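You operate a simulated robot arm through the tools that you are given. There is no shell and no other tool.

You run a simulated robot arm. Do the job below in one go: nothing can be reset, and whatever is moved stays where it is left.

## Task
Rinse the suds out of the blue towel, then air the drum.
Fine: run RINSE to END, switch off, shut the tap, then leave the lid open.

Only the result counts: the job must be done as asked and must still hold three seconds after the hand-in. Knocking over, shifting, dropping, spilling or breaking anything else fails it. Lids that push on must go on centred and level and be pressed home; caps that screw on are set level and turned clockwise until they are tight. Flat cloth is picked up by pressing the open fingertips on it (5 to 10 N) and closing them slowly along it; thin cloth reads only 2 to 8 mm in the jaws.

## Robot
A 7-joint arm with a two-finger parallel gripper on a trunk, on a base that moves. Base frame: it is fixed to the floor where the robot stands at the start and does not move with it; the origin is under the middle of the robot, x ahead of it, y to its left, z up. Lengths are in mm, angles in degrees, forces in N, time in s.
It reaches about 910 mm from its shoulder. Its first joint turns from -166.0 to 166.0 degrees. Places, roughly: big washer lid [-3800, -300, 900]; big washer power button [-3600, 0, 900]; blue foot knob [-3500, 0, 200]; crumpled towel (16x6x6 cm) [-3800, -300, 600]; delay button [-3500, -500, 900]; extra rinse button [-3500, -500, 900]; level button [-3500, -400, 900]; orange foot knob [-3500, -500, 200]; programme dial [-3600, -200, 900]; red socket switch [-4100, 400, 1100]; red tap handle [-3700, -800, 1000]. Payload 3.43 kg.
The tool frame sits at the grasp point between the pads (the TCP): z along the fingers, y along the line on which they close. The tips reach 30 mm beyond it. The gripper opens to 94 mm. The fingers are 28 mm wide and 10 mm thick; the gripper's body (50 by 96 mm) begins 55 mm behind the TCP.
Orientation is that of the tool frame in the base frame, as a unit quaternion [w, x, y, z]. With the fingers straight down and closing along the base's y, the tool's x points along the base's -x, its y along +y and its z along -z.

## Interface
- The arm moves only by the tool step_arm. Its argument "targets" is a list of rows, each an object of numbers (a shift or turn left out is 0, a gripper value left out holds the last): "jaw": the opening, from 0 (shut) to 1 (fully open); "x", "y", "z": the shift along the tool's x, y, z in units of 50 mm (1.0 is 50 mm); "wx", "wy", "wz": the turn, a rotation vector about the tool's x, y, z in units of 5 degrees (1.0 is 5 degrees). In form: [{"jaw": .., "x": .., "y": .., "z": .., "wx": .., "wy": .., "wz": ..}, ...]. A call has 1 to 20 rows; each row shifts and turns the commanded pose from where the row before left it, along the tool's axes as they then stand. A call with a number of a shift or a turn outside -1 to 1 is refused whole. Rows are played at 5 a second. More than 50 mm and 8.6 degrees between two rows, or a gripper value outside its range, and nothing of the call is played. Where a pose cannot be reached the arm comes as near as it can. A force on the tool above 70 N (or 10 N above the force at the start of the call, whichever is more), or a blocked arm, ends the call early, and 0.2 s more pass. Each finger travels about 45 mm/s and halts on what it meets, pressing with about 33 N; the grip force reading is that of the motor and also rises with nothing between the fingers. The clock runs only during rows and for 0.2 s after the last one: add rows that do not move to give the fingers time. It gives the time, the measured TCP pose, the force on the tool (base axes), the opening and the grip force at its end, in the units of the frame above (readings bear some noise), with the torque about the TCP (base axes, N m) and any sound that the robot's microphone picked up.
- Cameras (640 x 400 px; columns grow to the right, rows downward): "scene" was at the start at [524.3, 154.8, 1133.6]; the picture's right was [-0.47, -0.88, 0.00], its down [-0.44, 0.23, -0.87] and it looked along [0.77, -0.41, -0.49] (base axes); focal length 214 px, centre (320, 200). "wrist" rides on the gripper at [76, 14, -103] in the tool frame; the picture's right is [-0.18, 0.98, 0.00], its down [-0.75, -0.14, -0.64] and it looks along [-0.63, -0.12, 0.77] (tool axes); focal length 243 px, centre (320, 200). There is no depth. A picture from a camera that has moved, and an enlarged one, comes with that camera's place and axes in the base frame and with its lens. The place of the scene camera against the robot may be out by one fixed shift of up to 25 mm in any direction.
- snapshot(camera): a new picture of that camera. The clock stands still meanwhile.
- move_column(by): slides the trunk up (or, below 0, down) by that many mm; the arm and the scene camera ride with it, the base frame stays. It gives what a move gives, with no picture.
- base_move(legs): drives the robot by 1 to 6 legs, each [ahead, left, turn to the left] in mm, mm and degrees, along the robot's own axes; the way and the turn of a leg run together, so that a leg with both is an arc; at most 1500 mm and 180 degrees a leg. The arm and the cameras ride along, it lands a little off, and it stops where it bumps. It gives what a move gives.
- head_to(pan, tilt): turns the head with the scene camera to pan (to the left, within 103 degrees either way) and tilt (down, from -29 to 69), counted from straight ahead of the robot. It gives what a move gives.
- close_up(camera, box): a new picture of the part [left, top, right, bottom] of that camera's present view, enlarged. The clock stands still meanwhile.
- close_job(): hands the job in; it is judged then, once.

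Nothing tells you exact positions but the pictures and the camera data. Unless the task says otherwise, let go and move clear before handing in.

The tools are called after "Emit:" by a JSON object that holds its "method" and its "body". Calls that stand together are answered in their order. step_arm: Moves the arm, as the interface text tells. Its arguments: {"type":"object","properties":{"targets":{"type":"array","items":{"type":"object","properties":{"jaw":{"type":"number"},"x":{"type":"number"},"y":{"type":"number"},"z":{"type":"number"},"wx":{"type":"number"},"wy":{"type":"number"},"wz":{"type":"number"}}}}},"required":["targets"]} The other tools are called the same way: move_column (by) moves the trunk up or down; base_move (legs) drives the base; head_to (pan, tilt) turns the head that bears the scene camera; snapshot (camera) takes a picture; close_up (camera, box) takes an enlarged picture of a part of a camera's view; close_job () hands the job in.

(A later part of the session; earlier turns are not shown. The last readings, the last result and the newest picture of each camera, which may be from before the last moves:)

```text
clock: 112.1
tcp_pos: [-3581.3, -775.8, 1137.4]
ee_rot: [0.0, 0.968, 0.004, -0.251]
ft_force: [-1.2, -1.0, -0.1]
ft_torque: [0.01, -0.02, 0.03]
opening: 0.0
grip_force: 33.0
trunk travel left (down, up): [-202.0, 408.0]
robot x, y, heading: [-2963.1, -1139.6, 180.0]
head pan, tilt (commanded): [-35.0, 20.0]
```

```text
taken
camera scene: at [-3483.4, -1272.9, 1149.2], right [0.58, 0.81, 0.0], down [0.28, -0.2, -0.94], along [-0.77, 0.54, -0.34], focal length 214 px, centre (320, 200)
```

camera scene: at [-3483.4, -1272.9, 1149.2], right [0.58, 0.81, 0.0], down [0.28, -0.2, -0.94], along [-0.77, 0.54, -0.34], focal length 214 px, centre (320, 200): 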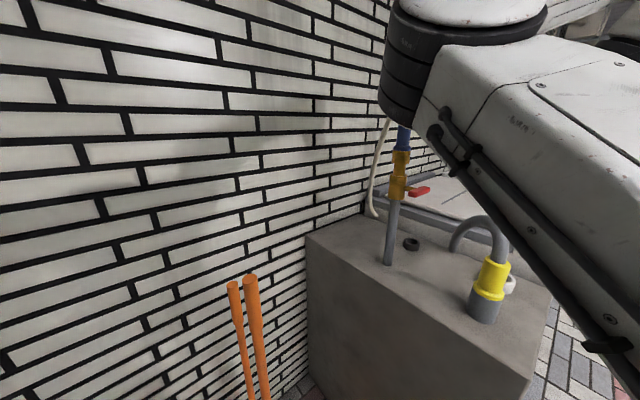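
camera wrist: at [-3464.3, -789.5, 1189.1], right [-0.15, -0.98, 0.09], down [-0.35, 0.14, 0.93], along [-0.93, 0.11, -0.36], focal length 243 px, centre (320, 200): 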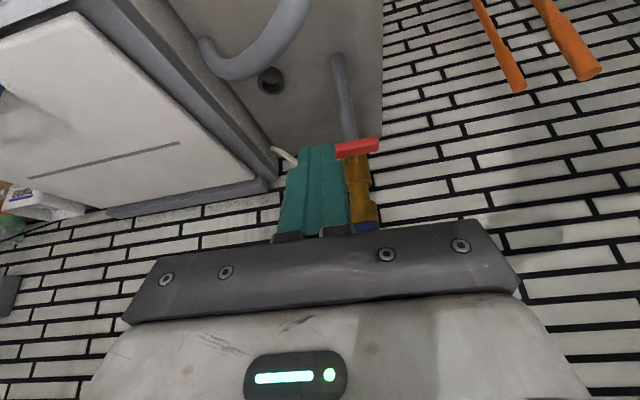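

The tap is shut: the red bar lies across the pipe. Next is the lid; I'll straighten the hand, back the base off a little and shift right to line up with the washer lid.

Emit:
{"method": "step_arm", "body": {"targets": [{"wy": 0.95}, {"wy": 0.95}, {"wy": 0.95}, {"wy": 0.95}, {"wy": 0.95}, {"wy": 0.95}, {}]}}

Emit:
{"method": "base_move", "body": {"legs": [[-150, 0, 0], [0, -540, 0]]}}

Emit:
{"method": "head_to", "body": {"pan": -20, "tilt": 25}}

Emit:
{"method": "snapshot", "body": {"camera": "scene"}}

Emit:
{"method": "snapshot", "body": {"camera": "wrist"}}

```text
clock: 113.7
tcp_pos: [-3583.1, -776.2, 1141.5]
ee_rot: [0.0, 1.0, 0.004, -0.008]
ft_force: [-0.1, -0.6, 0.0]
ft_torque: [0.0, 0.03, 0.0]
opening: 0.2
grip_force: 32.9
trunk travel left (down, up): [-202.0, 408.0]
robot x, y, heading: [-2964.1, -1141.7, 179.7]
head pan, tilt (commanded): [-35.0, 20.0]
```

```text
clock: 117.8
tcp_pos: [-3421.2, -236.5, 1141.4]
ee_rot: [0.0, 1.0, 0.001, -0.009]
ft_force: [0.4, -0.4, 0.3]
ft_torque: [0.01, 0.02, -0.02]
opening: 0.4
grip_force: 32.5
trunk travel left (down, up): [-202.0, 408.0]
robot x, y, heading: [-2807.3, -604.5, 179.2]
head pan, tilt (commanded): [-35.0, 20.0]
```

```text
clock: 118.5
tcp_pos: [-3422.0, -236.8, 1141.0]
ee_rot: [-0.002, 1.0, 0.0, -0.008]
ft_force: [0.0, 0.1, 0.0]
ft_torque: [0.0, 0.04, -0.03]
opening: 0.0
grip_force: 32.9
trunk travel left (down, up): [-202.0, 408.0]
robot x, y, heading: [-2813.0, -603.1, 179.0]
head pan, tilt (commanded): [-20.0, 25.0]
```

```text
taken
camera scene: at [-3337.5, -755.7, 1141.1], right [0.36, 0.93, 0.0], down [0.39, -0.15, -0.91], along [-0.85, 0.32, -0.42], focal length 214 px, centre (320, 200)
```

scene: 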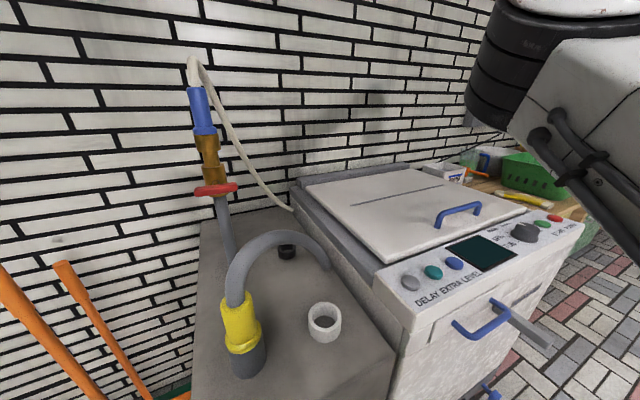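

```text
taken
camera wrist: at [-3343.9, -250.6, 1241.6], right [-0.18, -0.98, 0.0], down [-0.74, 0.14, 0.66], along [-0.64, 0.12, -0.75], focal length 243 px, centre (320, 200)
```

wrist: 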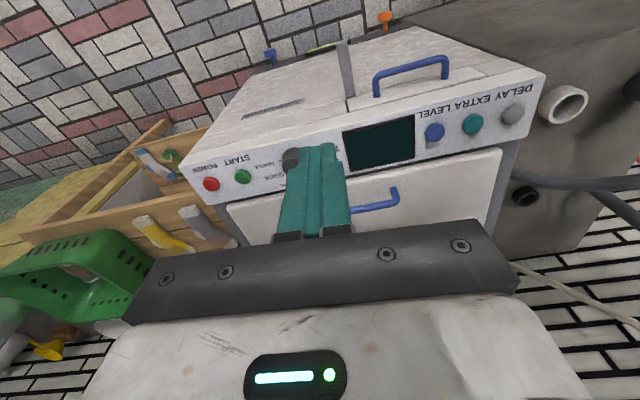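

Emit:
{"method": "close_up", "body": {"camera": "scene", "box": [280, 150, 530, 280]}}

Emit:
{"method": "close_up", "body": {"camera": "scene", "box": [440, 280, 600, 380]}}

```text
2.56 times, centred on (405, 215) of scene
camera zoom: at [-3337.5, -755.7, 1141.1], right [0.36, 0.93, 0.0], down [0.39, -0.15, -0.91], along [-0.85, 0.32, -0.42], focal length 549 px, centre (102, 162)
```

zoom: 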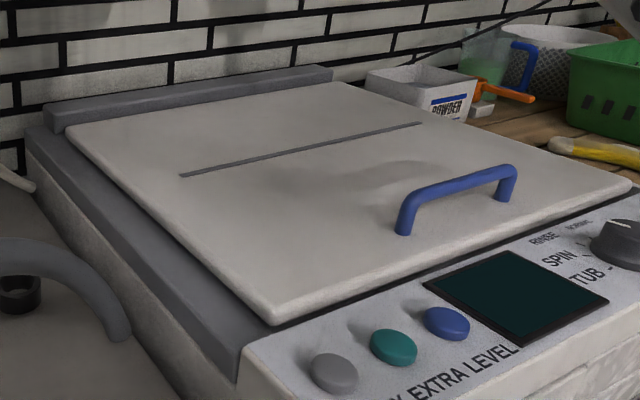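

```text
4.00 times, centred on (520, 330) of scene
camera zoom: at [-3337.5, -755.7, 1141.1], right [0.36, 0.93, 0.0], down [0.39, -0.15, -0.91], along [-0.85, 0.32, -0.42], focal length 858 px, centre (-480, -320)
```

zoom: 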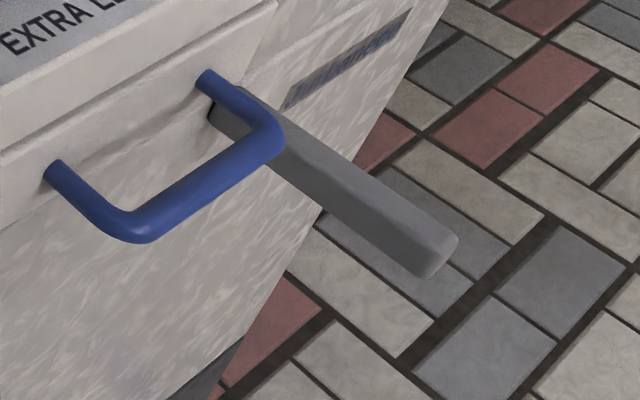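

The tap is plainly shut in the scene view. The lid spans x ≈ -3607…-4040, hinged at the back near the wall, with the blue bar handle near (-3655, -255). I'll drive closer and rotate the hand so the fingers can close front-to-back on the bar.

Emit:
{"method": "base_move", "body": {"legs": [[255, 50, 0.9]]}}

Emit:
{"method": "step_arm", "body": {"targets": [{"x": 0.8}, {"wz": -1}, {"wz": -1}, {"wz": -1}, {"wz": -1}, {"wz": -1}, {"wz": -1}, {"wz": -1}, {"wz": -1}, {"wz": -1}, {"wz": -1}, {"wz": -1}, {"wz": -1}, {"wz": -1}, {"wz": -1}, {"wz": -1}, {"wz": -1}, {"wz": -1}, {"wz": -1}]}}

Emit:
{"method": "snapshot", "body": {"camera": "wrist"}}

Emit:
{"method": "snapshot", "body": {"camera": "scene"}}

```text
clock: 120.4
tcp_pos: [-3686.0, -295.9, 1140.7]
ee_rot: [-0.001, 1.0, 0.01, -0.009]
ft_force: [-0.4, -0.6, 0.3]
ft_torque: [0.01, -0.02, -0.02]
opening: 0.0
grip_force: 33.2
trunk travel left (down, up): [-202.0, 408.0]
robot x, y, heading: [-3066.2, -650.9, -180.1]
head pan, tilt (commanded): [-20.0, 25.0]
```

```text
clock: 124.4
tcp_pos: [-3712.9, -284.8, 1146.2]
ee_rot: [-0.001, 0.701, 0.713, 0.001]
ft_force: [-0.3, 0.0, -0.3]
ft_torque: [0.01, -0.01, 0.01]
opening: 0.0
grip_force: 33.5
out of reach, approached as far as the arm can: row 17, 18, 19
trunk travel left (down, up): [-202.0, 408.0]
robot x, y, heading: [-3067.4, -649.4, -180.0]
head pan, tilt (commanded): [-20.0, 25.0]
```

```text
taken
camera wrist: at [-3699.8, -208.4, 1246.6], right [0.99, -0.17, 0.0], down [-0.13, -0.76, 0.64], along [-0.11, -0.63, -0.77], focal length 243 px, centre (320, 200)
```

wrist: 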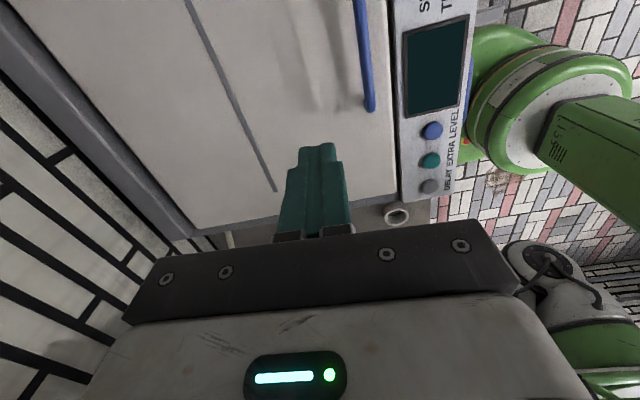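

```text
taken
camera scene: at [-3592.2, -813.7, 1141.1], right [0.34, 0.94, 0.0], down [0.4, -0.14, -0.91], along [-0.85, 0.31, -0.42], focal length 214 px, centre (320, 200)
```

scene: 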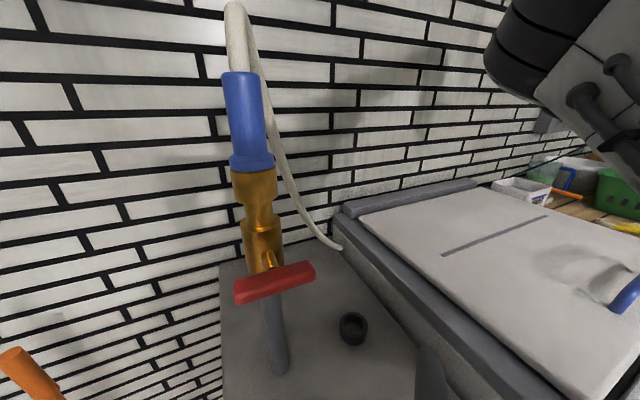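

Rotating that way reached a wrist limit near the end. I'll rotate back and try the other direction, which should leave more freedom.

Emit:
{"method": "step_arm", "body": {"targets": [{"wz": 1}, {"wz": 1}, {"wz": 1}, {"wz": 1}, {"wz": 1}, {"wz": 1}, {"wz": 1}, {"wz": 1}, {"wz": 1}, {"wz": 1}, {"wz": 1}, {"wz": 1}, {"wz": 1}, {"wz": 1}, {"wz": 1}, {"wz": 1}, {"wz": 1}, {"wz": 1}, {}]}}

Emit:
{"method": "step_arm", "body": {"targets": [{"wz": 1}, {"wz": 1}, {"wz": 1}, {"wz": 1}, {"wz": 1}, {"wz": 1}, {"wz": 1}, {"wz": 1}, {"wz": 1}, {"wz": 1}, {"wz": 1}, {"wz": 1}, {"wz": 1}, {"wz": 1}, {"wz": 1}, {"wz": 1}, {"wz": 1}, {"wz": 1}, {}]}}

Emit:
{"method": "snapshot", "body": {"camera": "wrist"}}

Emit:
{"method": "snapshot", "body": {"camera": "scene"}}

```text
clock: 128.4
tcp_pos: [-3708.9, -285.3, 1149.4]
ee_rot: [-0.001, 1.0, 0.009, -0.009]
ft_force: [-0.7, -0.2, -0.3]
ft_torque: [0.0, 0.02, -0.01]
opening: 0.2
grip_force: 33.5
trunk travel left (down, up): [-202.0, 408.0]
robot x, y, heading: [-3065.1, -651.8, -179.9]
head pan, tilt (commanded): [-20.0, 25.0]
```

```text
clock: 132.4
tcp_pos: [-3709.6, -285.4, 1149.4]
ee_rot: [0.006, 0.714, -0.7, -0.006]
ft_force: [0.1, -0.5, -1.0]
ft_torque: [0.04, 0.0, 0.02]
opening: 0.1
grip_force: 32.9
trunk travel left (down, up): [-202.0, 408.0]
robot x, y, heading: [-3066.4, -650.3, -180.3]
head pan, tilt (commanded): [-20.0, 25.0]
```

```text
taken
camera wrist: at [-3720.2, -361.5, 1251.1], right [-0.99, 0.17, 0.02], down [0.14, 0.75, 0.64], along [0.09, 0.63, -0.77], focal length 243 px, centre (320, 200)
```

wrist: 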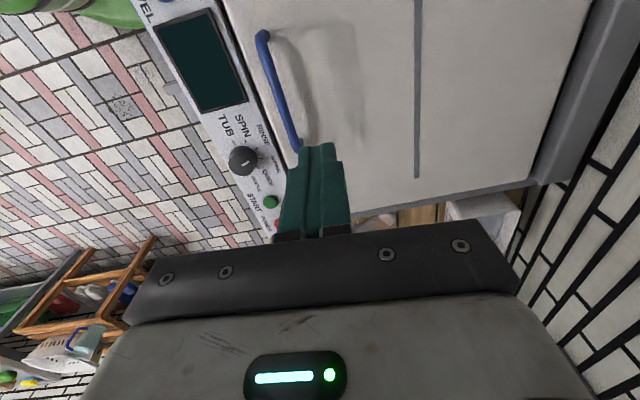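

```text
taken
camera scene: at [-3592.3, -813.7, 1141.1], right [0.34, 0.94, 0.0], down [0.4, -0.14, -0.91], along [-0.85, 0.31, -0.42], focal length 214 px, centre (320, 200)
```

scene: 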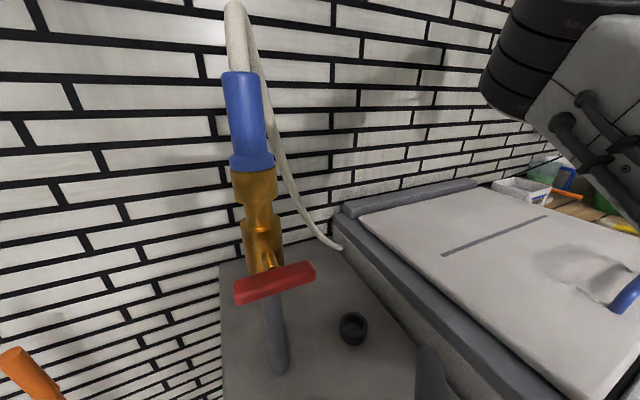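

This direction works without limits. I'll open the fingers and descend to a height just above the handle bar for a close look.

Emit:
{"method": "step_arm", "body": {"targets": [{"jaw": 1, "x": -0.137, "y": -0.273, "z": 0.747, "wz": 0.1}, {"x": -0.137, "y": -0.273, "z": 0.747, "wz": 0.1}, {"x": -0.137, "y": -0.273, "z": 0.747}, {"x": -0.137, "y": -0.273, "z": 0.747}, {}]}}

Emit:
{"method": "snapshot", "body": {"camera": "wrist"}}

Emit:
{"method": "snapshot", "body": {"camera": "scene"}}

```text
clock: 133.6
tcp_pos: [-3657.3, -256.3, 998.4]
ee_rot: [0.006, 0.708, -0.706, -0.008]
ft_force: [-0.9, -0.3, -0.1]
ft_torque: [0.02, 0.0, 0.0]
opening: 93.9
grip_force: 0.0
trunk travel left (down, up): [-202.0, 408.0]
robot x, y, heading: [-3066.5, -648.5, -180.0]
head pan, tilt (commanded): [-20.0, 25.0]
```

```text
taken
camera wrist: at [-3668.9, -331.9, 1100.4], right [-0.98, 0.18, 0.02], down [0.15, 0.75, 0.64], along [0.1, 0.63, -0.77], focal length 243 px, centre (320, 200)
```

wrist: 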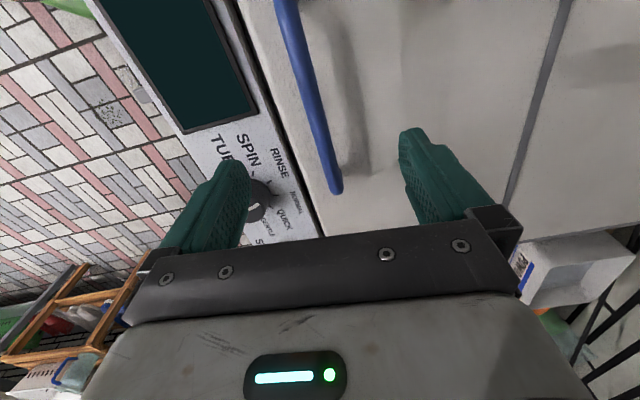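

```text
taken
camera scene: at [-3592.3, -813.7, 1141.1], right [0.34, 0.94, 0.0], down [0.4, -0.14, -0.91], along [-0.85, 0.31, -0.42], focal length 214 px, centre (320, 200)
```

scene: 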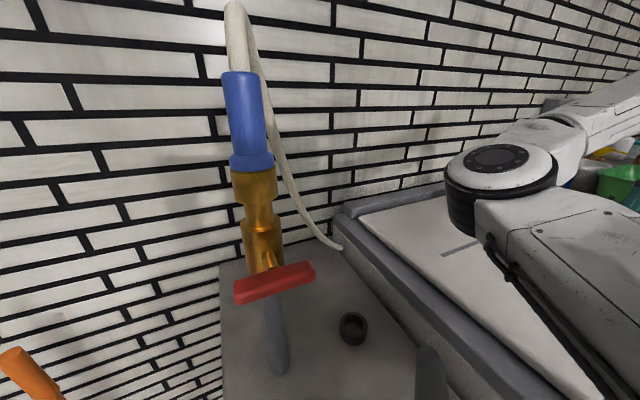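

The bar's centre is near (-3659, -256, 906) and the washer is yawed about 3°. I'll align the yaw, lower around the bar with the tips still above the lid, and check.

Emit:
{"method": "step_arm", "body": {"targets": [{"wz": -0.66, "y": 0.04}, {"z": 0.6}, {"z": 0.6}, {"z": 0.3}, {}]}}

Emit:
{"method": "snapshot", "body": {"camera": "wrist"}}

```text
clock: 134.8
tcp_pos: [-3661.3, -257.1, 922.8]
ee_rot: [0.004, 0.728, -0.686, -0.007]
ft_force: [0.3, 0.4, -0.1]
ft_torque: [-0.03, -0.01, -0.02]
opening: 94.0
grip_force: 0.1
trunk travel left (down, up): [-202.0, 408.0]
robot x, y, heading: [-3067.3, -649.5, -180.0]
head pan, tilt (commanded): [-20.0, 25.0]
```

```text
taken
camera wrist: at [-3669.1, -334.0, 1024.9], right [-0.99, 0.13, 0.02], down [0.11, 0.76, 0.64], along [0.07, 0.64, -0.77], focal length 243 px, centre (320, 200)
```

wrist: 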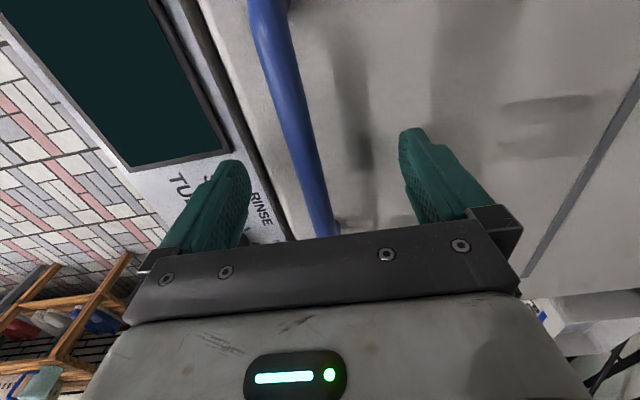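

Emit:
{"method": "step_arm", "body": {"targets": [{"z": 0.1}, {"jaw": 0}, {}, {}, {}, {}, {}]}}

Emit:
{"method": "snapshot", "body": {"camera": "wrist"}}

```text
clock: 136.4
tcp_pos: [-3658.0, -257.1, 919.2]
ee_rot: [0.005, 0.726, -0.688, -0.006]
ft_force: [36.2, -7.2, 1.3]
ft_torque: [-0.24, -0.06, 0.88]
opening: 18.8
grip_force: 43.7
trunk travel left (down, up): [-202.0, 408.0]
robot x, y, heading: [-3065.0, -650.5, -180.1]
head pan, tilt (commanded): [-20.0, 25.0]
```

```text
taken
camera wrist: at [-3666.1, -333.7, 1021.1], right [-0.99, 0.13, 0.02], down [0.11, 0.76, 0.64], along [0.07, 0.64, -0.77], focal length 243 px, centre (320, 200)
```

wrist: 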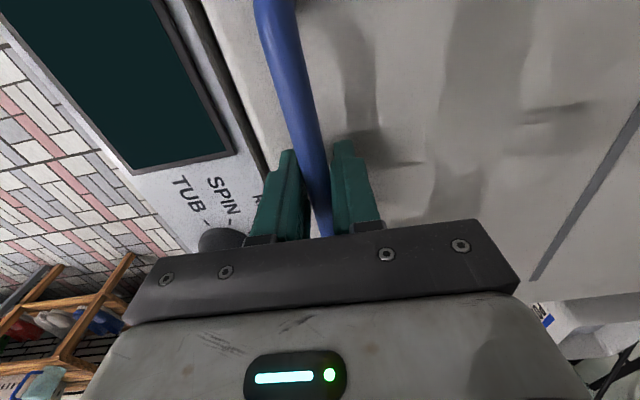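

The bar is gripped (18.8 mm). I'll relax the side load before lifting.

Emit:
{"method": "step_arm", "body": {"targets": [{"y": -0.08, "wz": -0.3}, {}]}}

```text
clock: 137.0
tcp_pos: [-3656.4, -257.2, 918.9]
ee_rot: [0.005, 0.737, -0.676, -0.007]
ft_force: [16.6, -4.7, 0.7]
ft_torque: [-0.2, -0.08, -0.73]
opening: 18.2
grip_force: 44.8
trunk travel left (down, up): [-202.0, 408.0]
robot x, y, heading: [-3060.1, -649.9, -179.8]
head pan, tilt (commanded): [-20.0, 25.0]
```

Emit:
{"method": "step_arm", "body": {"targets": [{"y": -0.04, "wz": 0.15}, {"z": -0.1}, {"z": -0.1}, {"z": -0.1, "y": 0.01}, {}]}}

Emit:
{"method": "snapshot", "body": {"camera": "wrist"}}

```text
clock: 138.2
tcp_pos: [-3658.0, -256.5, 933.4]
ee_rot: [0.006, 0.734, -0.679, -0.008]
ft_force: [-34.1, 0.4, -6.2]
ft_torque: [0.28, 0.07, -0.1]
opening: 18.4
grip_force: 45.2
trunk travel left (down, up): [-202.0, 408.0]
robot x, y, heading: [-3068.5, -648.1, -179.9]
head pan, tilt (commanded): [-20.0, 25.0]
```

```text
taken
camera wrist: at [-3665.3, -334.2, 1034.9], right [-0.99, 0.11, 0.02], down [0.09, 0.76, 0.64], along [0.05, 0.64, -0.77], focal length 243 px, centre (320, 200)
```

wrist: 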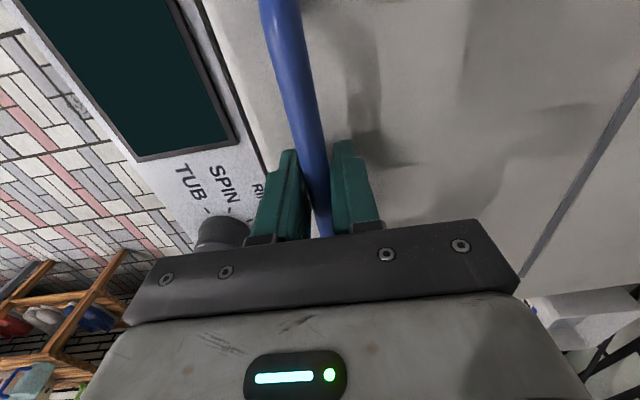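

The lid lifts easily (≈6 N). I'll follow the hinge arc upward in steps, correcting from the force readings.

Emit:
{"method": "step_arm", "body": {"targets": [{"y": 0.06}, {"y": 0.05, "z": -0.29}, {"y": 0.05, "z": -0.29}, {"y": 0.075, "z": -0.295}, {"y": 0.075, "z": -0.295}, {}]}}

```text
clock: 139.6
tcp_pos: [-3673.2, -257.7, 992.9]
ee_rot: [0.007, 0.733, -0.68, -0.007]
ft_force: [-28.9, -14.0, -9.4]
ft_torque: [-0.26, -0.04, 0.05]
opening: 18.3
grip_force: 45.3
trunk travel left (down, up): [-202.0, 408.0]
robot x, y, heading: [-3068.5, -653.4, -179.7]
head pan, tilt (commanded): [-20.0, 25.0]
```

Emit:
{"method": "step_arm", "body": {"targets": [{"y": 0.06}, {"y": 0.12, "z": -0.29}, {"y": 0.13, "z": -0.29}, {"y": 0.14, "z": -0.28}, {}]}}

```text
clock: 140.8
tcp_pos: [-3689.6, -258.5, 1036.1]
ee_rot: [0.006, 0.731, -0.683, -0.006]
ft_force: [10.2, -22.3, 2.0]
ft_torque: [-0.29, -0.14, 0.33]
opening: 18.2
grip_force: 45.3
trunk travel left (down, up): [-202.0, 408.0]
robot x, y, heading: [-3068.1, -647.4, -179.8]
head pan, tilt (commanded): [-20.0, 25.0]
```

Emit:
{"method": "step_arm", "body": {"targets": [{"x": 0.04, "y": 0.17, "z": -0.35}, {"y": 0.17, "z": -0.35}, {"y": 0.18, "z": -0.285}, {"y": 0.185, "z": -0.285}, {"y": 0.205, "z": -0.27}, {"y": 0.205, "z": -0.27}, {}]}}

Emit:
{"method": "snapshot", "body": {"camera": "wrist"}}

Emit:
{"method": "snapshot", "body": {"camera": "scene"}}

```text
clock: 142.4
tcp_pos: [-3745.5, -263.2, 1128.1]
ee_rot: [0.006, 0.732, -0.682, -0.009]
ft_force: [5.9, 15.8, 5.4]
ft_torque: [0.19, -0.05, 0.12]
opening: 18.4
grip_force: 45.0
trunk travel left (down, up): [-202.0, 408.0]
robot x, y, heading: [-3066.8, -646.0, -179.8]
head pan, tilt (commanded): [-20.0, 25.0]
```

```text
taken
camera wrist: at [-3751.4, -340.4, 1229.5], right [-0.99, 0.11, 0.02], down [0.1, 0.76, 0.64], along [0.06, 0.64, -0.77], focal length 243 px, centre (320, 200)
```

wrist: 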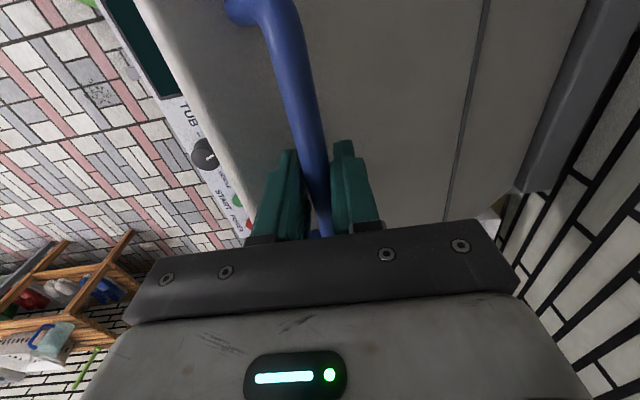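

```text
taken
camera scene: at [-3592.0, -812.9, 1141.3], right [0.34, 0.94, 0.0], down [0.4, -0.14, -0.91], along [-0.85, 0.31, -0.42], focal length 214 px, centre (320, 200)
```

scene: 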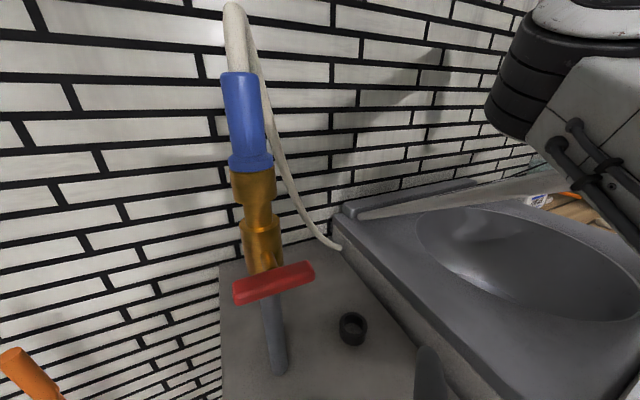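

The lid follows the modelled arc well (≈34° open, drum visible). Continuing the arc.

Emit:
{"method": "step_arm", "body": {"targets": [{"x": -0.03, "y": 0.215, "z": -0.233}, {"y": 0.215, "z": -0.233}, {"y": 0.25, "z": -0.228}, {"y": 0.25, "z": -0.228}, {"y": 0.269, "z": -0.206}, {"y": 0.269, "z": -0.206}, {"y": 0.285, "z": -0.182}, {"y": 0.285, "z": -0.182}, {}]}}

Emit:
{"method": "snapshot", "body": {"camera": "wrist"}}

```text
clock: 143.5
tcp_pos: [-3780.8, -266.9, 1166.8]
ee_rot: [-0.015, 0.724, -0.69, 0.001]
ft_force: [26.4, -10.5, 28.0]
ft_torque: [0.24, -0.39, 1.17]
opening: 18.4
grip_force: 45.1
out of reach, approached as far as the arm can: row 4, 5
trunk travel left (down, up): [-202.0, 408.0]
robot x, y, heading: [-3066.0, -651.9, -179.9]
head pan, tilt (commanded): [-20.0, 25.0]
stopped in row 5: the force on the tool passed its limit at 76 N (the readings are from after the stop); the commanded pose is now the measured one
```

```text
taken
camera wrist: at [-3793.4, -345.1, 1266.0], right [-0.99, 0.14, -0.02], down [0.09, 0.75, 0.66], along [0.11, 0.65, -0.75], focal length 243 px, centre (320, 200)
```

wrist: 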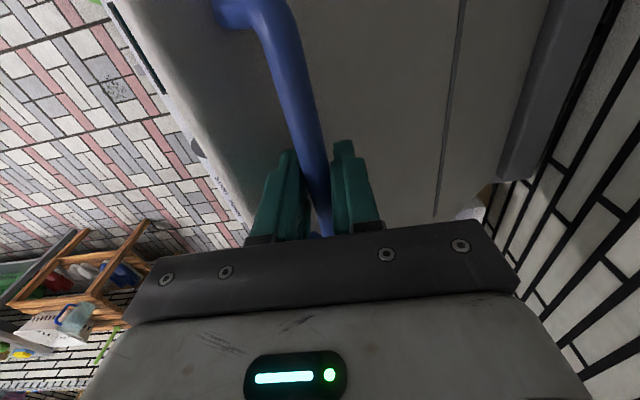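

The arm is near its upper reach with the hand pointing down, so I'll use the trunk column for more height. First a small rise, then I'll loosen the grip slightly so the front finger just pushes the bar backward.

Emit:
{"method": "move_column", "body": {"by": 4}}

Emit:
{"method": "step_arm", "body": {"targets": [{"jaw": 0.26}, {}, {}]}}

Emit:
{"method": "snapshot", "body": {"camera": "wrist"}}

```text
clock: 144.0
tcp_pos: [-3784.1, -265.9, 1169.9]
ee_rot: [-0.013, 0.725, -0.688, -0.001]
ft_force: [23.9, -6.1, 22.9]
ft_torque: [-0.61, -0.29, 0.92]
opening: 18.4
grip_force: 45.0
trunk travel left (down, up): [-206.0, 404.0]
robot x, y, heading: [-3066.8, -651.1, -180.0]
head pan, tilt (commanded): [-20.0, 25.0]
```

```text
clock: 144.8
tcp_pos: [-3787.3, -266.7, 1167.1]
ee_rot: [-0.013, 0.727, -0.686, 0.0]
ft_force: [5.2, -1.8, 5.6]
ft_torque: [0.23, 0.29, 0.24]
opening: 27.5
grip_force: 3.2
trunk travel left (down, up): [-206.0, 404.0]
robot x, y, heading: [-3064.9, -650.1, -179.8]
head pan, tilt (commanded): [-20.0, 25.0]
```

```text
taken
camera wrist: at [-3797.8, -345.4, 1267.5], right [-0.99, 0.13, -0.01], down [0.09, 0.75, 0.66], along [0.09, 0.65, -0.75], focal length 243 px, centre (320, 200)
```

wrist: 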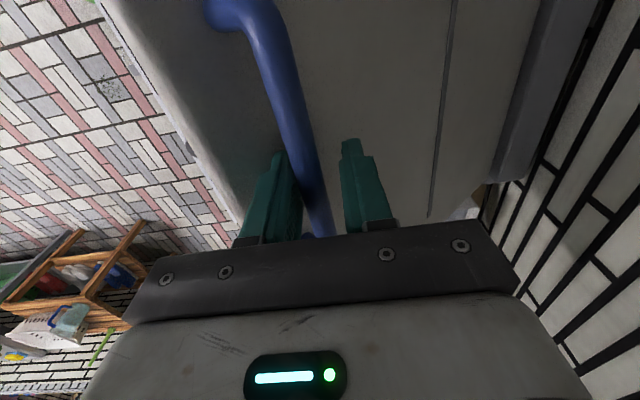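

The bar leans lightly on the front finger (~5 N), so the finger holds it. I'll now alternate trunk rises with small arm drops to regain arm height margin while the bar stays between the fingers.

Emit:
{"method": "move_column", "body": {"by": 8}}

Emit:
{"method": "step_arm", "body": {"targets": [{"z": 0.08}, {"z": 0.08}, {"z": 0.08}, {"z": 0.08}, {}]}}

```text
clock: 145.4
tcp_pos: [-3785.3, -265.9, 1174.8]
ee_rot: [-0.013, 0.727, -0.687, 0.0]
ft_force: [0.3, 0.7, 0.0]
ft_torque: [-0.06, -0.01, 0.01]
opening: 24.2
grip_force: 0.1
trunk travel left (down, up): [-214.0, 396.0]
robot x, y, heading: [-3062.6, -649.4, -180.0]
head pan, tilt (commanded): [-20.0, 25.0]
```

```text
clock: 146.6
tcp_pos: [-3782.9, -267.2, 1163.1]
ee_rot: [-0.013, 0.725, -0.688, -0.003]
ft_force: [11.1, -1.8, 12.2]
ft_torque: [0.22, 0.02, 0.23]
opening: 30.9
grip_force: 5.3
trunk travel left (down, up): [-214.0, 396.0]
robot x, y, heading: [-3065.6, -649.0, -179.9]
head pan, tilt (commanded): [-20.0, 25.0]
```

Emit:
{"method": "step_arm", "body": {"targets": [{"z": -0.1}, {"z": -0.1, "y": -0.06}, {}, {}]}}

Emit:
{"method": "close_up", "body": {"camera": "wrist", "box": [200, 80, 440, 250]}}

```text
clock: 147.6
tcp_pos: [-3781.8, -266.3, 1170.1]
ee_rot: [-0.011, 0.726, -0.687, -0.001]
ft_force: [-0.5, -0.3, -0.4]
ft_torque: [-0.03, 0.0, 0.04]
opening: 24.4
grip_force: 0.1
trunk travel left (down, up): [-214.0, 396.0]
robot x, y, heading: [-3065.5, -649.4, -179.9]
head pan, tilt (commanded): [-20.0, 25.0]
```

```text
2.35 times, centred on (320, 165) of wrist
camera zoom: at [-3793.8, -344.9, 1270.6], right [-0.99, 0.13, -0.01], down [0.09, 0.75, 0.66], along [0.09, 0.65, -0.75], focal length 571 px, centre (320, 282)
```

zoom: 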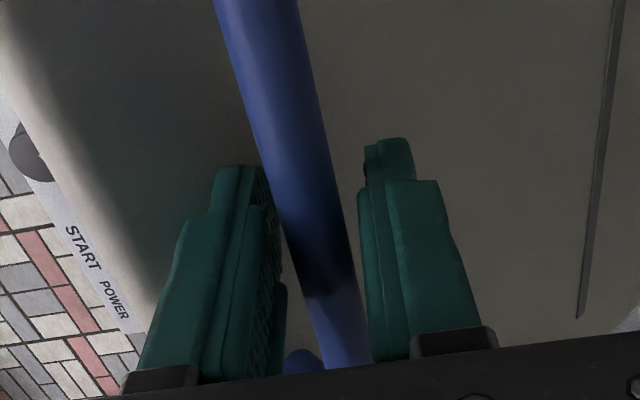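

The bar is free between the fingers with zero force: the lid seems to hold itself by friction at ~42°. I'll wait a second and compare to be sure it isn't creeping.

Emit:
{"method": "step_arm", "body": {"targets": [{}, {}, {}, {}, {}, {}, {}, {}, {}, {}]}}

Emit:
{"method": "close_up", "body": {"camera": "wrist", "box": [200, 80, 440, 250]}}

Emit:
{"method": "snapshot", "body": {"camera": "scene"}}

```text
clock: 149.8
tcp_pos: [-3783.2, -265.4, 1170.7]
ee_rot: [-0.011, 0.727, -0.687, -0.002]
ft_force: [-0.6, 0.3, 0.8]
ft_torque: [-0.03, -0.01, -0.01]
opening: 24.4
grip_force: 0.1
trunk travel left (down, up): [-214.0, 396.0]
robot x, y, heading: [-3064.8, -653.3, -180.2]
head pan, tilt (commanded): [-20.0, 25.0]
```

```text
2.35 times, centred on (320, 165) of wrist
camera zoom: at [-3793.6, -344.8, 1270.7], right [-0.99, 0.13, -0.01], down [0.09, 0.75, 0.66], along [0.09, 0.65, -0.75], focal length 571 px, centre (320, 282)
```

zoom: 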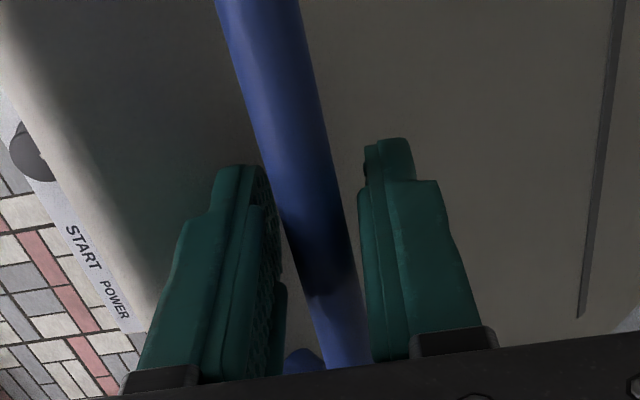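

```text
taken
camera scene: at [-3591.9, -812.7, 1153.1], right [0.34, 0.94, 0.0], down [0.4, -0.14, -0.91], along [-0.85, 0.31, -0.42], focal length 214 px, centre (320, 200)
```

scene: 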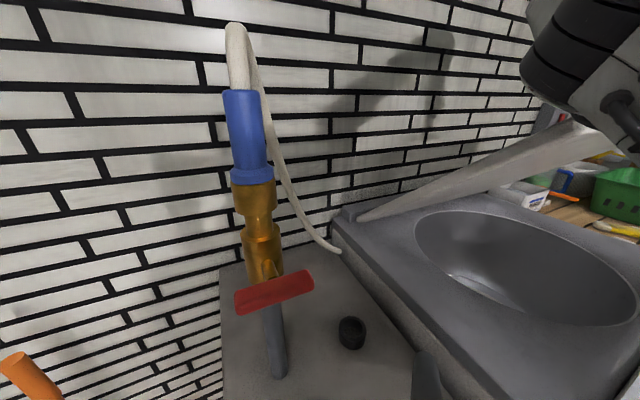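

No creep at all: the lid holds by friction. I'll rise straight out of the handle with the column, then go in front of the lid and push its front edge further back with closed fingers.

Emit:
{"method": "move_column", "body": {"by": 60}}

Emit:
{"method": "snapshot", "body": {"camera": "wrist"}}

```text
clock: 150.8
tcp_pos: [-3781.8, -267.5, 1229.5]
ee_rot: [-0.012, 0.727, -0.687, -0.002]
ft_force: [0.2, 0.3, -0.6]
ft_torque: [0.04, -0.03, -0.01]
opening: 24.3
grip_force: 0.0
trunk travel left (down, up): [-274.0, 336.0]
robot x, y, heading: [-3065.8, -648.8, -180.0]
head pan, tilt (commanded): [-20.0, 25.0]
```

```text
taken
camera wrist: at [-3793.7, -344.8, 1330.7], right [-0.99, 0.13, -0.01], down [0.09, 0.75, 0.66], along [0.09, 0.65, -0.75], focal length 243 px, centre (320, 200)
```

wrist: 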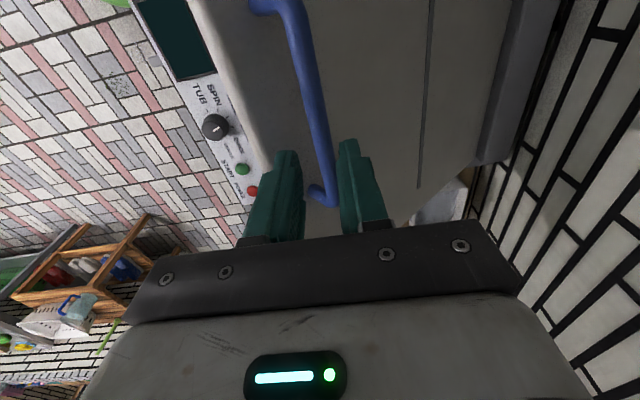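

The fingers are clear of the handle and the lid stayed put. I'll rise a bit more, close the jaws, come forward of the lid edge and lower.

Emit:
{"method": "move_column", "body": {"by": 50}}

Emit:
{"method": "step_arm", "body": {"targets": [{"jaw": 0, "y": -0.7}, {"y": -0.8}, {"y": -0.8}, {"y": -0.3}, {}]}}

Emit:
{"method": "snapshot", "body": {"camera": "wrist"}}

Emit:
{"method": "snapshot", "body": {"camera": "scene"}}

```text
clock: 151.7
tcp_pos: [-3782.8, -267.5, 1279.7]
ee_rot: [-0.012, 0.726, -0.688, -0.002]
ft_force: [0.0, 0.8, -0.1]
ft_torque: [-0.01, 0.04, 0.02]
opening: 24.4
grip_force: 0.1
trunk travel left (down, up): [-324.0, 286.0]
robot x, y, heading: [-3065.3, -651.3, -180.2]
head pan, tilt (commanded): [-20.0, 25.0]
```

```text
clock: 152.9
tcp_pos: [-3650.4, -257.4, 1281.7]
ee_rot: [-0.012, 0.726, -0.688, -0.002]
ft_force: [-0.5, 0.5, 1.0]
ft_torque: [0.02, 0.02, 0.0]
opening: 0.0
grip_force: 33.3
trunk travel left (down, up): [-324.0, 286.0]
robot x, y, heading: [-3062.7, -649.3, -180.2]
head pan, tilt (commanded): [-20.0, 25.0]
```

```text
taken
camera wrist: at [-3663.5, -336.7, 1381.9], right [-0.99, 0.13, -0.01], down [0.09, 0.75, 0.66], along [0.09, 0.65, -0.75], focal length 243 px, centre (320, 200)
```

wrist: 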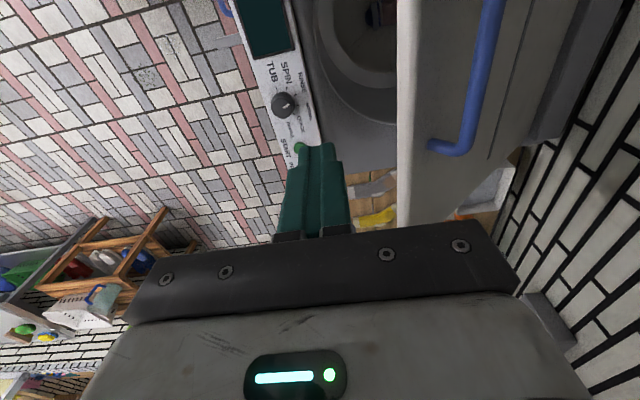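

```text
taken
camera scene: at [-3591.9, -812.7, 1263.1], right [0.34, 0.94, 0.0], down [0.4, -0.14, -0.91], along [-0.85, 0.31, -0.42], focal length 214 px, centre (320, 200)
```

scene: 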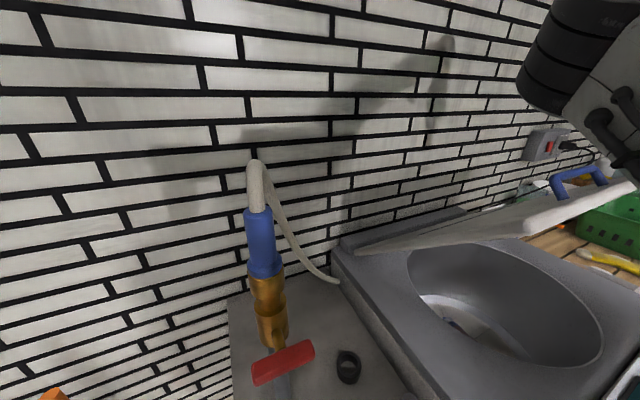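

The lid still holds at about 42°. I'll raise the column further so the arm works lower relative to the shoulder, then lower the fingers in front of the lid edge.

Emit:
{"method": "move_column", "body": {"by": 130}}

Emit:
{"method": "step_arm", "body": {"targets": [{"z": 0.8}, {"z": 0.8}, {"z": 0.8}, {"z": 0.8}, {"z": 0.8}, {"z": 0.8}, {}]}}

Emit:
{"method": "snapshot", "body": {"camera": "wrist"}}

Emit:
{"method": "snapshot", "body": {"camera": "scene"}}

```text
clock: 154.5
tcp_pos: [-3651.8, -258.6, 1412.1]
ee_rot: [-0.012, 0.726, -0.687, -0.002]
ft_force: [-0.3, 0.4, 0.5]
ft_torque: [0.02, 0.0, 0.0]
opening: 0.2
grip_force: 32.6
trunk travel left (down, up): [-454.0, 156.0]
robot x, y, heading: [-3065.5, -649.2, -180.0]
head pan, tilt (commanded): [-20.0, 25.0]
```

```text
clock: 156.1
tcp_pos: [-3648.6, -253.7, 1172.1]
ee_rot: [-0.012, 0.726, -0.687, -0.001]
ft_force: [-0.2, 0.4, 0.1]
ft_torque: [0.02, -0.02, 0.0]
opening: 0.0
grip_force: 32.9
trunk travel left (down, up): [-454.0, 156.0]
robot x, y, heading: [-3066.5, -649.7, -180.1]
head pan, tilt (commanded): [-20.0, 25.0]
```

```text
taken
camera wrist: at [-3661.1, -332.1, 1272.7], right [-0.99, 0.13, -0.01], down [0.09, 0.75, 0.66], along [0.09, 0.65, -0.75], focal length 243 px, centre (320, 200)
```

wrist: 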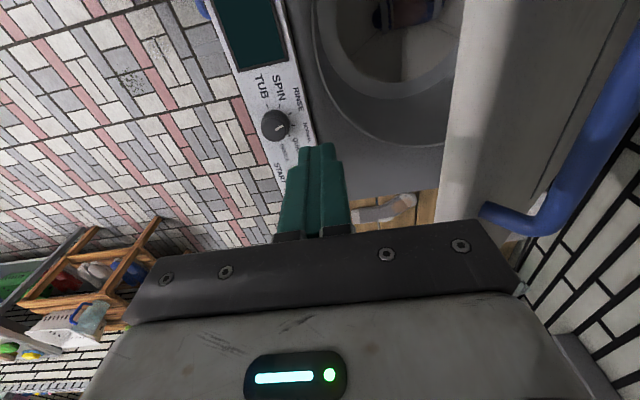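

```text
taken
camera scene: at [-3592.0, -812.6, 1393.0], right [0.34, 0.94, 0.0], down [0.4, -0.14, -0.91], along [-0.85, 0.31, -0.42], focal length 214 px, centre (320, 200)
```

scene: 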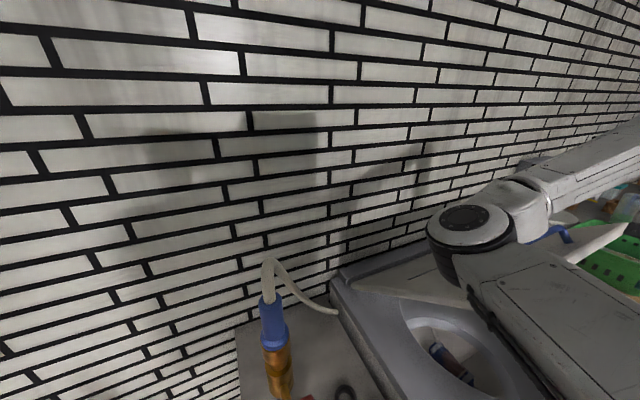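

The drum is now visible and the arm has room. I'll push the lid edge backward along its arc with the closed fingers.

Emit:
{"method": "step_arm", "body": {"targets": [{"y": 0.4}, {"y": 0.4}, {"y": 0.4}, {"y": 0.26, "z": -0.27}, {"y": 0.26, "z": -0.27}, {"y": 0.29, "z": -0.25}, {"y": 0.29, "z": -0.25}, {}]}}

Emit:
{"method": "snapshot", "body": {"camera": "wrist"}}

Emit:
{"method": "snapshot", "body": {"camera": "scene"}}

```text
clock: 157.9
tcp_pos: [-3765.5, -261.2, 1221.2]
ee_rot: [-0.011, 0.727, -0.687, -0.002]
ft_force: [3.0, 4.0, 2.9]
ft_torque: [0.02, -0.01, 0.01]
opening: 0.1
grip_force: 33.1
trunk travel left (down, up): [-454.0, 156.0]
robot x, y, heading: [-3065.6, -652.7, -180.0]
head pan, tilt (commanded): [-20.0, 25.0]
```

```text
taken
camera wrist: at [-3777.2, -340.2, 1322.1], right [-0.99, 0.13, -0.01], down [0.09, 0.75, 0.66], along [0.09, 0.65, -0.75], focal length 243 px, centre (320, 200)
```

wrist: 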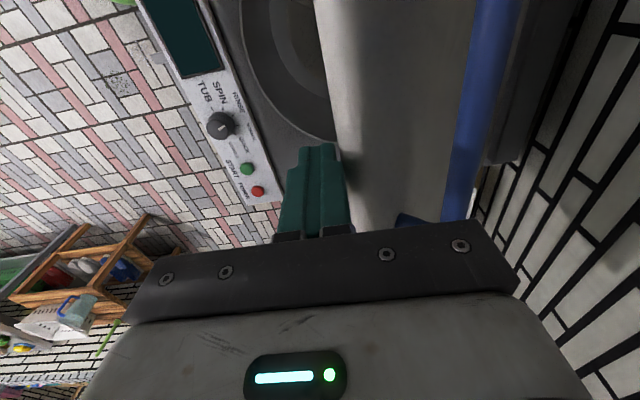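

```text
taken
camera scene: at [-3592.0, -812.5, 1392.8], right [0.34, 0.94, 0.0], down [0.4, -0.14, -0.91], along [-0.85, 0.31, -0.42], focal length 214 px, centre (320, 200)
```

scene: 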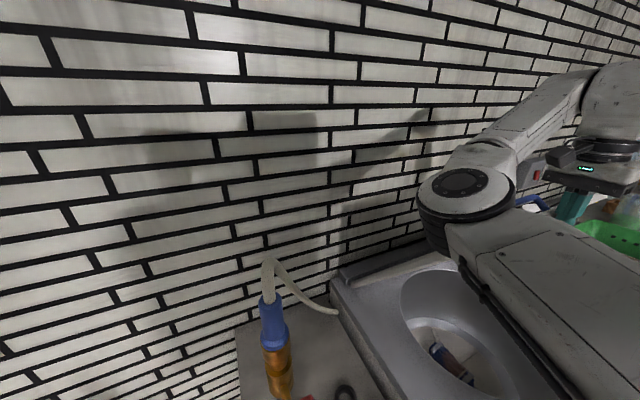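

Light contact, the lid is now about 50° open. Continuing backward along the arc in small steps.

Emit:
{"method": "step_arm", "body": {"targets": [{"y": 0.31, "z": -0.22}, {"y": 0.31, "z": -0.22}, {"y": 0.33, "z": -0.2}, {"y": 0.33, "z": -0.2}, {}]}}

Emit:
{"method": "snapshot", "body": {"camera": "scene"}}

Emit:
{"method": "snapshot", "body": {"camera": "wrist"}}

```text
clock: 159.1
tcp_pos: [-3828.4, -266.3, 1263.9]
ee_rot: [-0.011, 0.727, -0.687, -0.002]
ft_force: [2.3, -0.9, 0.5]
ft_torque: [-0.02, 0.0, 0.01]
opening: 0.0
grip_force: 33.5
trunk travel left (down, up): [-454.0, 156.0]
robot x, y, heading: [-3062.7, -650.3, -180.2]
head pan, tilt (commanded): [-20.0, 25.0]
```

```text
taken
camera scene: at [-3591.9, -812.8, 1393.0], right [0.34, 0.94, 0.0], down [0.4, -0.14, -0.91], along [-0.85, 0.31, -0.42], focal length 214 px, centre (320, 200)
```

scene: 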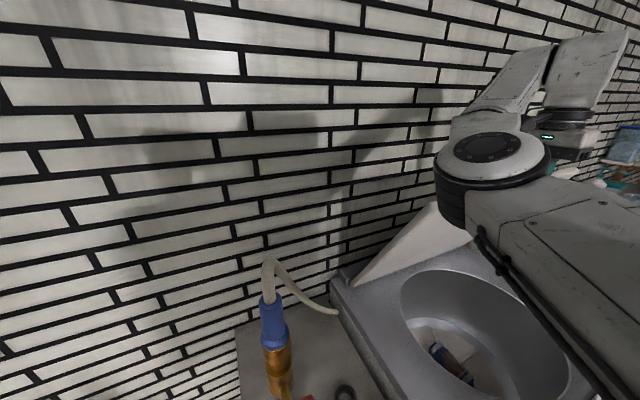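

```text
taken
camera wrist: at [-3840.6, -344.6, 1364.0], right [-0.99, 0.13, -0.01], down [0.09, 0.75, 0.66], along [0.09, 0.65, -0.75], focal length 243 px, centre (320, 200)
```

wrist: 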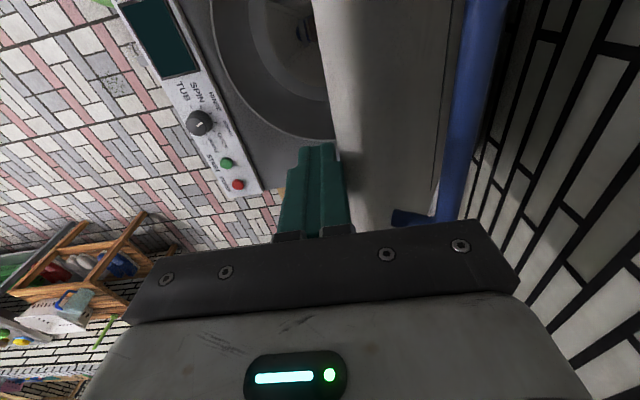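

About 60° now and still only ~2 N. Continuing.

Emit:
{"method": "step_arm", "body": {"targets": [{"y": 0.345, "z": -0.165}, {"y": 0.345, "z": -0.165}, {"y": 0.36, "z": -0.13}, {"y": 0.36, "z": -0.13}, {}]}}

Emit:
{"method": "snapshot", "body": {"camera": "scene"}}

Emit:
{"method": "snapshot", "body": {"camera": "wrist"}}

```text
clock: 160.3
tcp_pos: [-3901.2, -269.4, 1290.5]
ee_rot: [-0.012, 0.726, -0.687, -0.002]
ft_force: [0.6, 0.3, -0.2]
ft_torque: [0.01, -0.03, 0.01]
opening: 0.0
grip_force: 32.6
trunk travel left (down, up): [-454.0, 156.0]
robot x, y, heading: [-3064.0, -653.5, -180.0]
head pan, tilt (commanded): [-20.0, 25.0]
```

```text
taken
camera scene: at [-3592.0, -812.7, 1393.0], right [0.34, 0.94, 0.0], down [0.4, -0.14, -0.91], along [-0.85, 0.31, -0.42], focal length 214 px, centre (320, 200)
```

scene: 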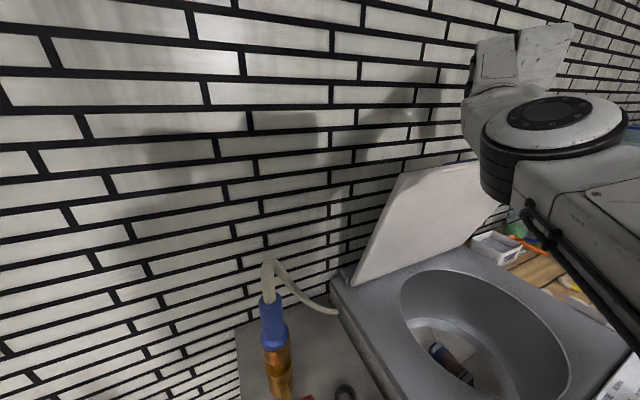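

```text
taken
camera wrist: at [-3912.5, -348.0, 1390.8], right [-0.99, 0.13, -0.01], down [0.09, 0.75, 0.66], along [0.09, 0.65, -0.75], focal length 243 px, centre (320, 200)
```

wrist: 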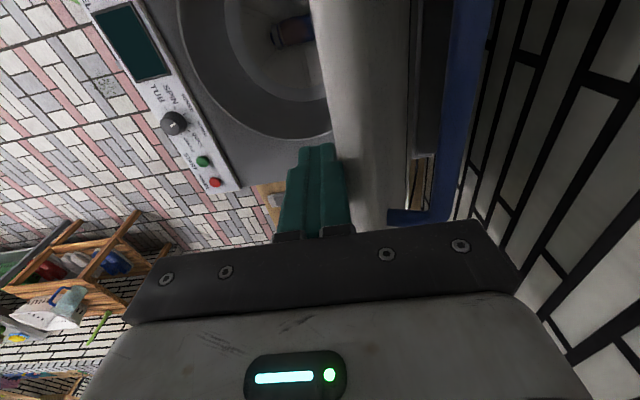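

The lid is about 72° open. Let me look into the drum at the towel before pushing the last bit.

Emit:
{"method": "close_up", "body": {"camera": "wrist", "box": [200, 0, 340, 90]}}

Emit:
{"method": "close_up", "body": {"camera": "scene", "box": [380, 260, 600, 400]}}

Emit:
{"method": "close_up", "body": {"camera": "scene", "box": [330, 120, 560, 300]}}

```text
4.44 times, centred on (270, 45) of wrist
camera zoom: at [-3912.5, -348.0, 1390.8], right [-0.99, 0.13, -0.01], down [0.09, 0.75, 0.66], along [0.09, 0.65, -0.75], focal length 1078 px, centre (542, 889)
```

zoom: 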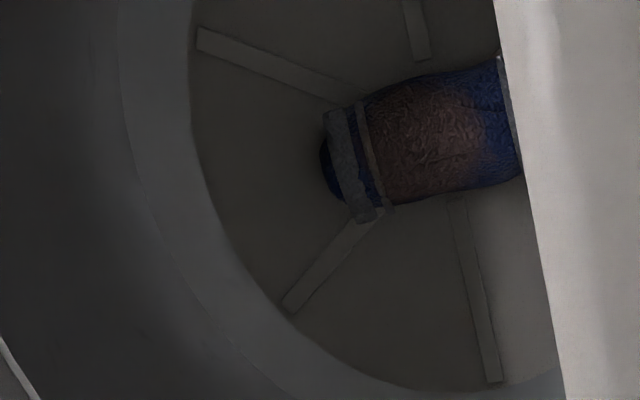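

```text
2.86 times, centred on (490, 330) of scene
camera zoom: at [-3592.0, -812.7, 1393.0], right [0.34, 0.94, 0.0], down [0.4, -0.14, -0.91], along [-0.85, 0.31, -0.42], focal length 613 px, centre (-166, -171)
```

zoom: 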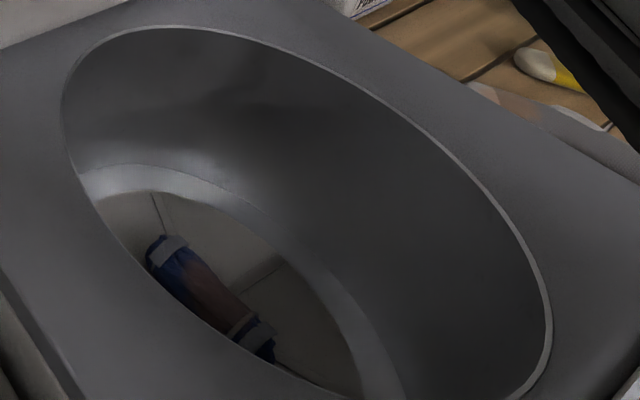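

```text
2.22 times, centred on (445, 210) of scene
camera zoom: at [-3592.0, -812.7, 1393.0], right [0.34, 0.94, 0.0], down [0.4, -0.14, -0.91], along [-0.85, 0.31, -0.42], focal length 477 px, centre (42, 178)
```

zoom: 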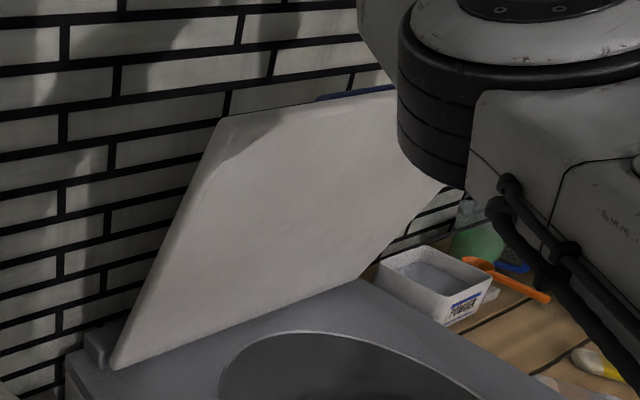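

The drum holds the blue towel with no foam on it (only its stripes and an old stain). I'll push the lid a bit further toward its stop.

Emit:
{"method": "step_arm", "body": {"targets": [{"y": 0.3, "z": -0.09}, {"y": 0.3, "z": -0.09}, {"y": 0.3, "z": -0.06}, {}]}}

Emit:
{"method": "snapshot", "body": {"camera": "scene"}}

Emit:
{"method": "snapshot", "body": {"camera": "wrist"}}

```text
clock: 161.3
tcp_pos: [-3937.5, -267.0, 1318.4]
ee_rot: [-0.003, 0.722, -0.691, -0.031]
ft_force: [0.6, -0.5, -0.3]
ft_torque: [0.02, 0.01, 0.01]
opening: 0.1
grip_force: 32.9
out of reach, approached as far as the arm can: row 3
trunk travel left (down, up): [-454.0, 156.0]
robot x, y, heading: [-3065.4, -651.5, -180.1]
head pan, tilt (commanded): [-20.0, 25.0]
```

```text
taken
camera scene: at [-3592.0, -812.7, 1393.0], right [0.34, 0.94, 0.0], down [0.4, -0.14, -0.91], along [-0.85, 0.31, -0.42], focal length 214 px, centre (320, 200)
```

scene: 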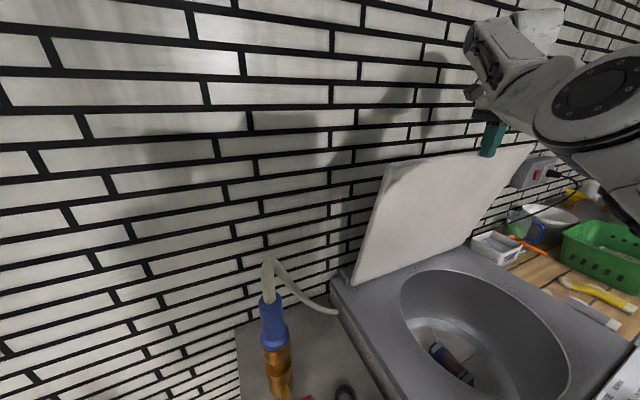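

```text
taken
camera wrist: at [-3943.5, -348.3, 1417.1], right [-0.99, 0.14, 0.05], down [0.13, 0.73, 0.67], along [0.06, 0.67, -0.74], focal length 243 px, centre (320, 200)
```

wrist: 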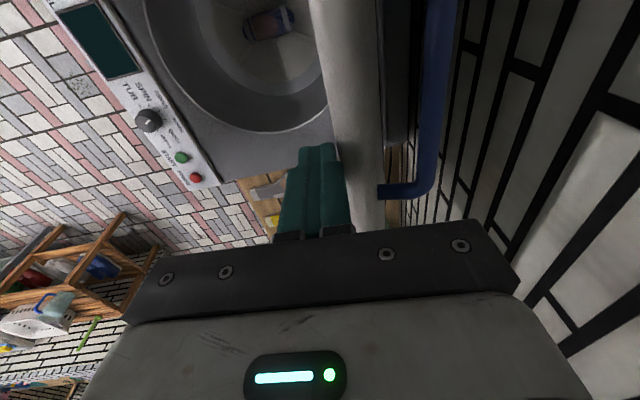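

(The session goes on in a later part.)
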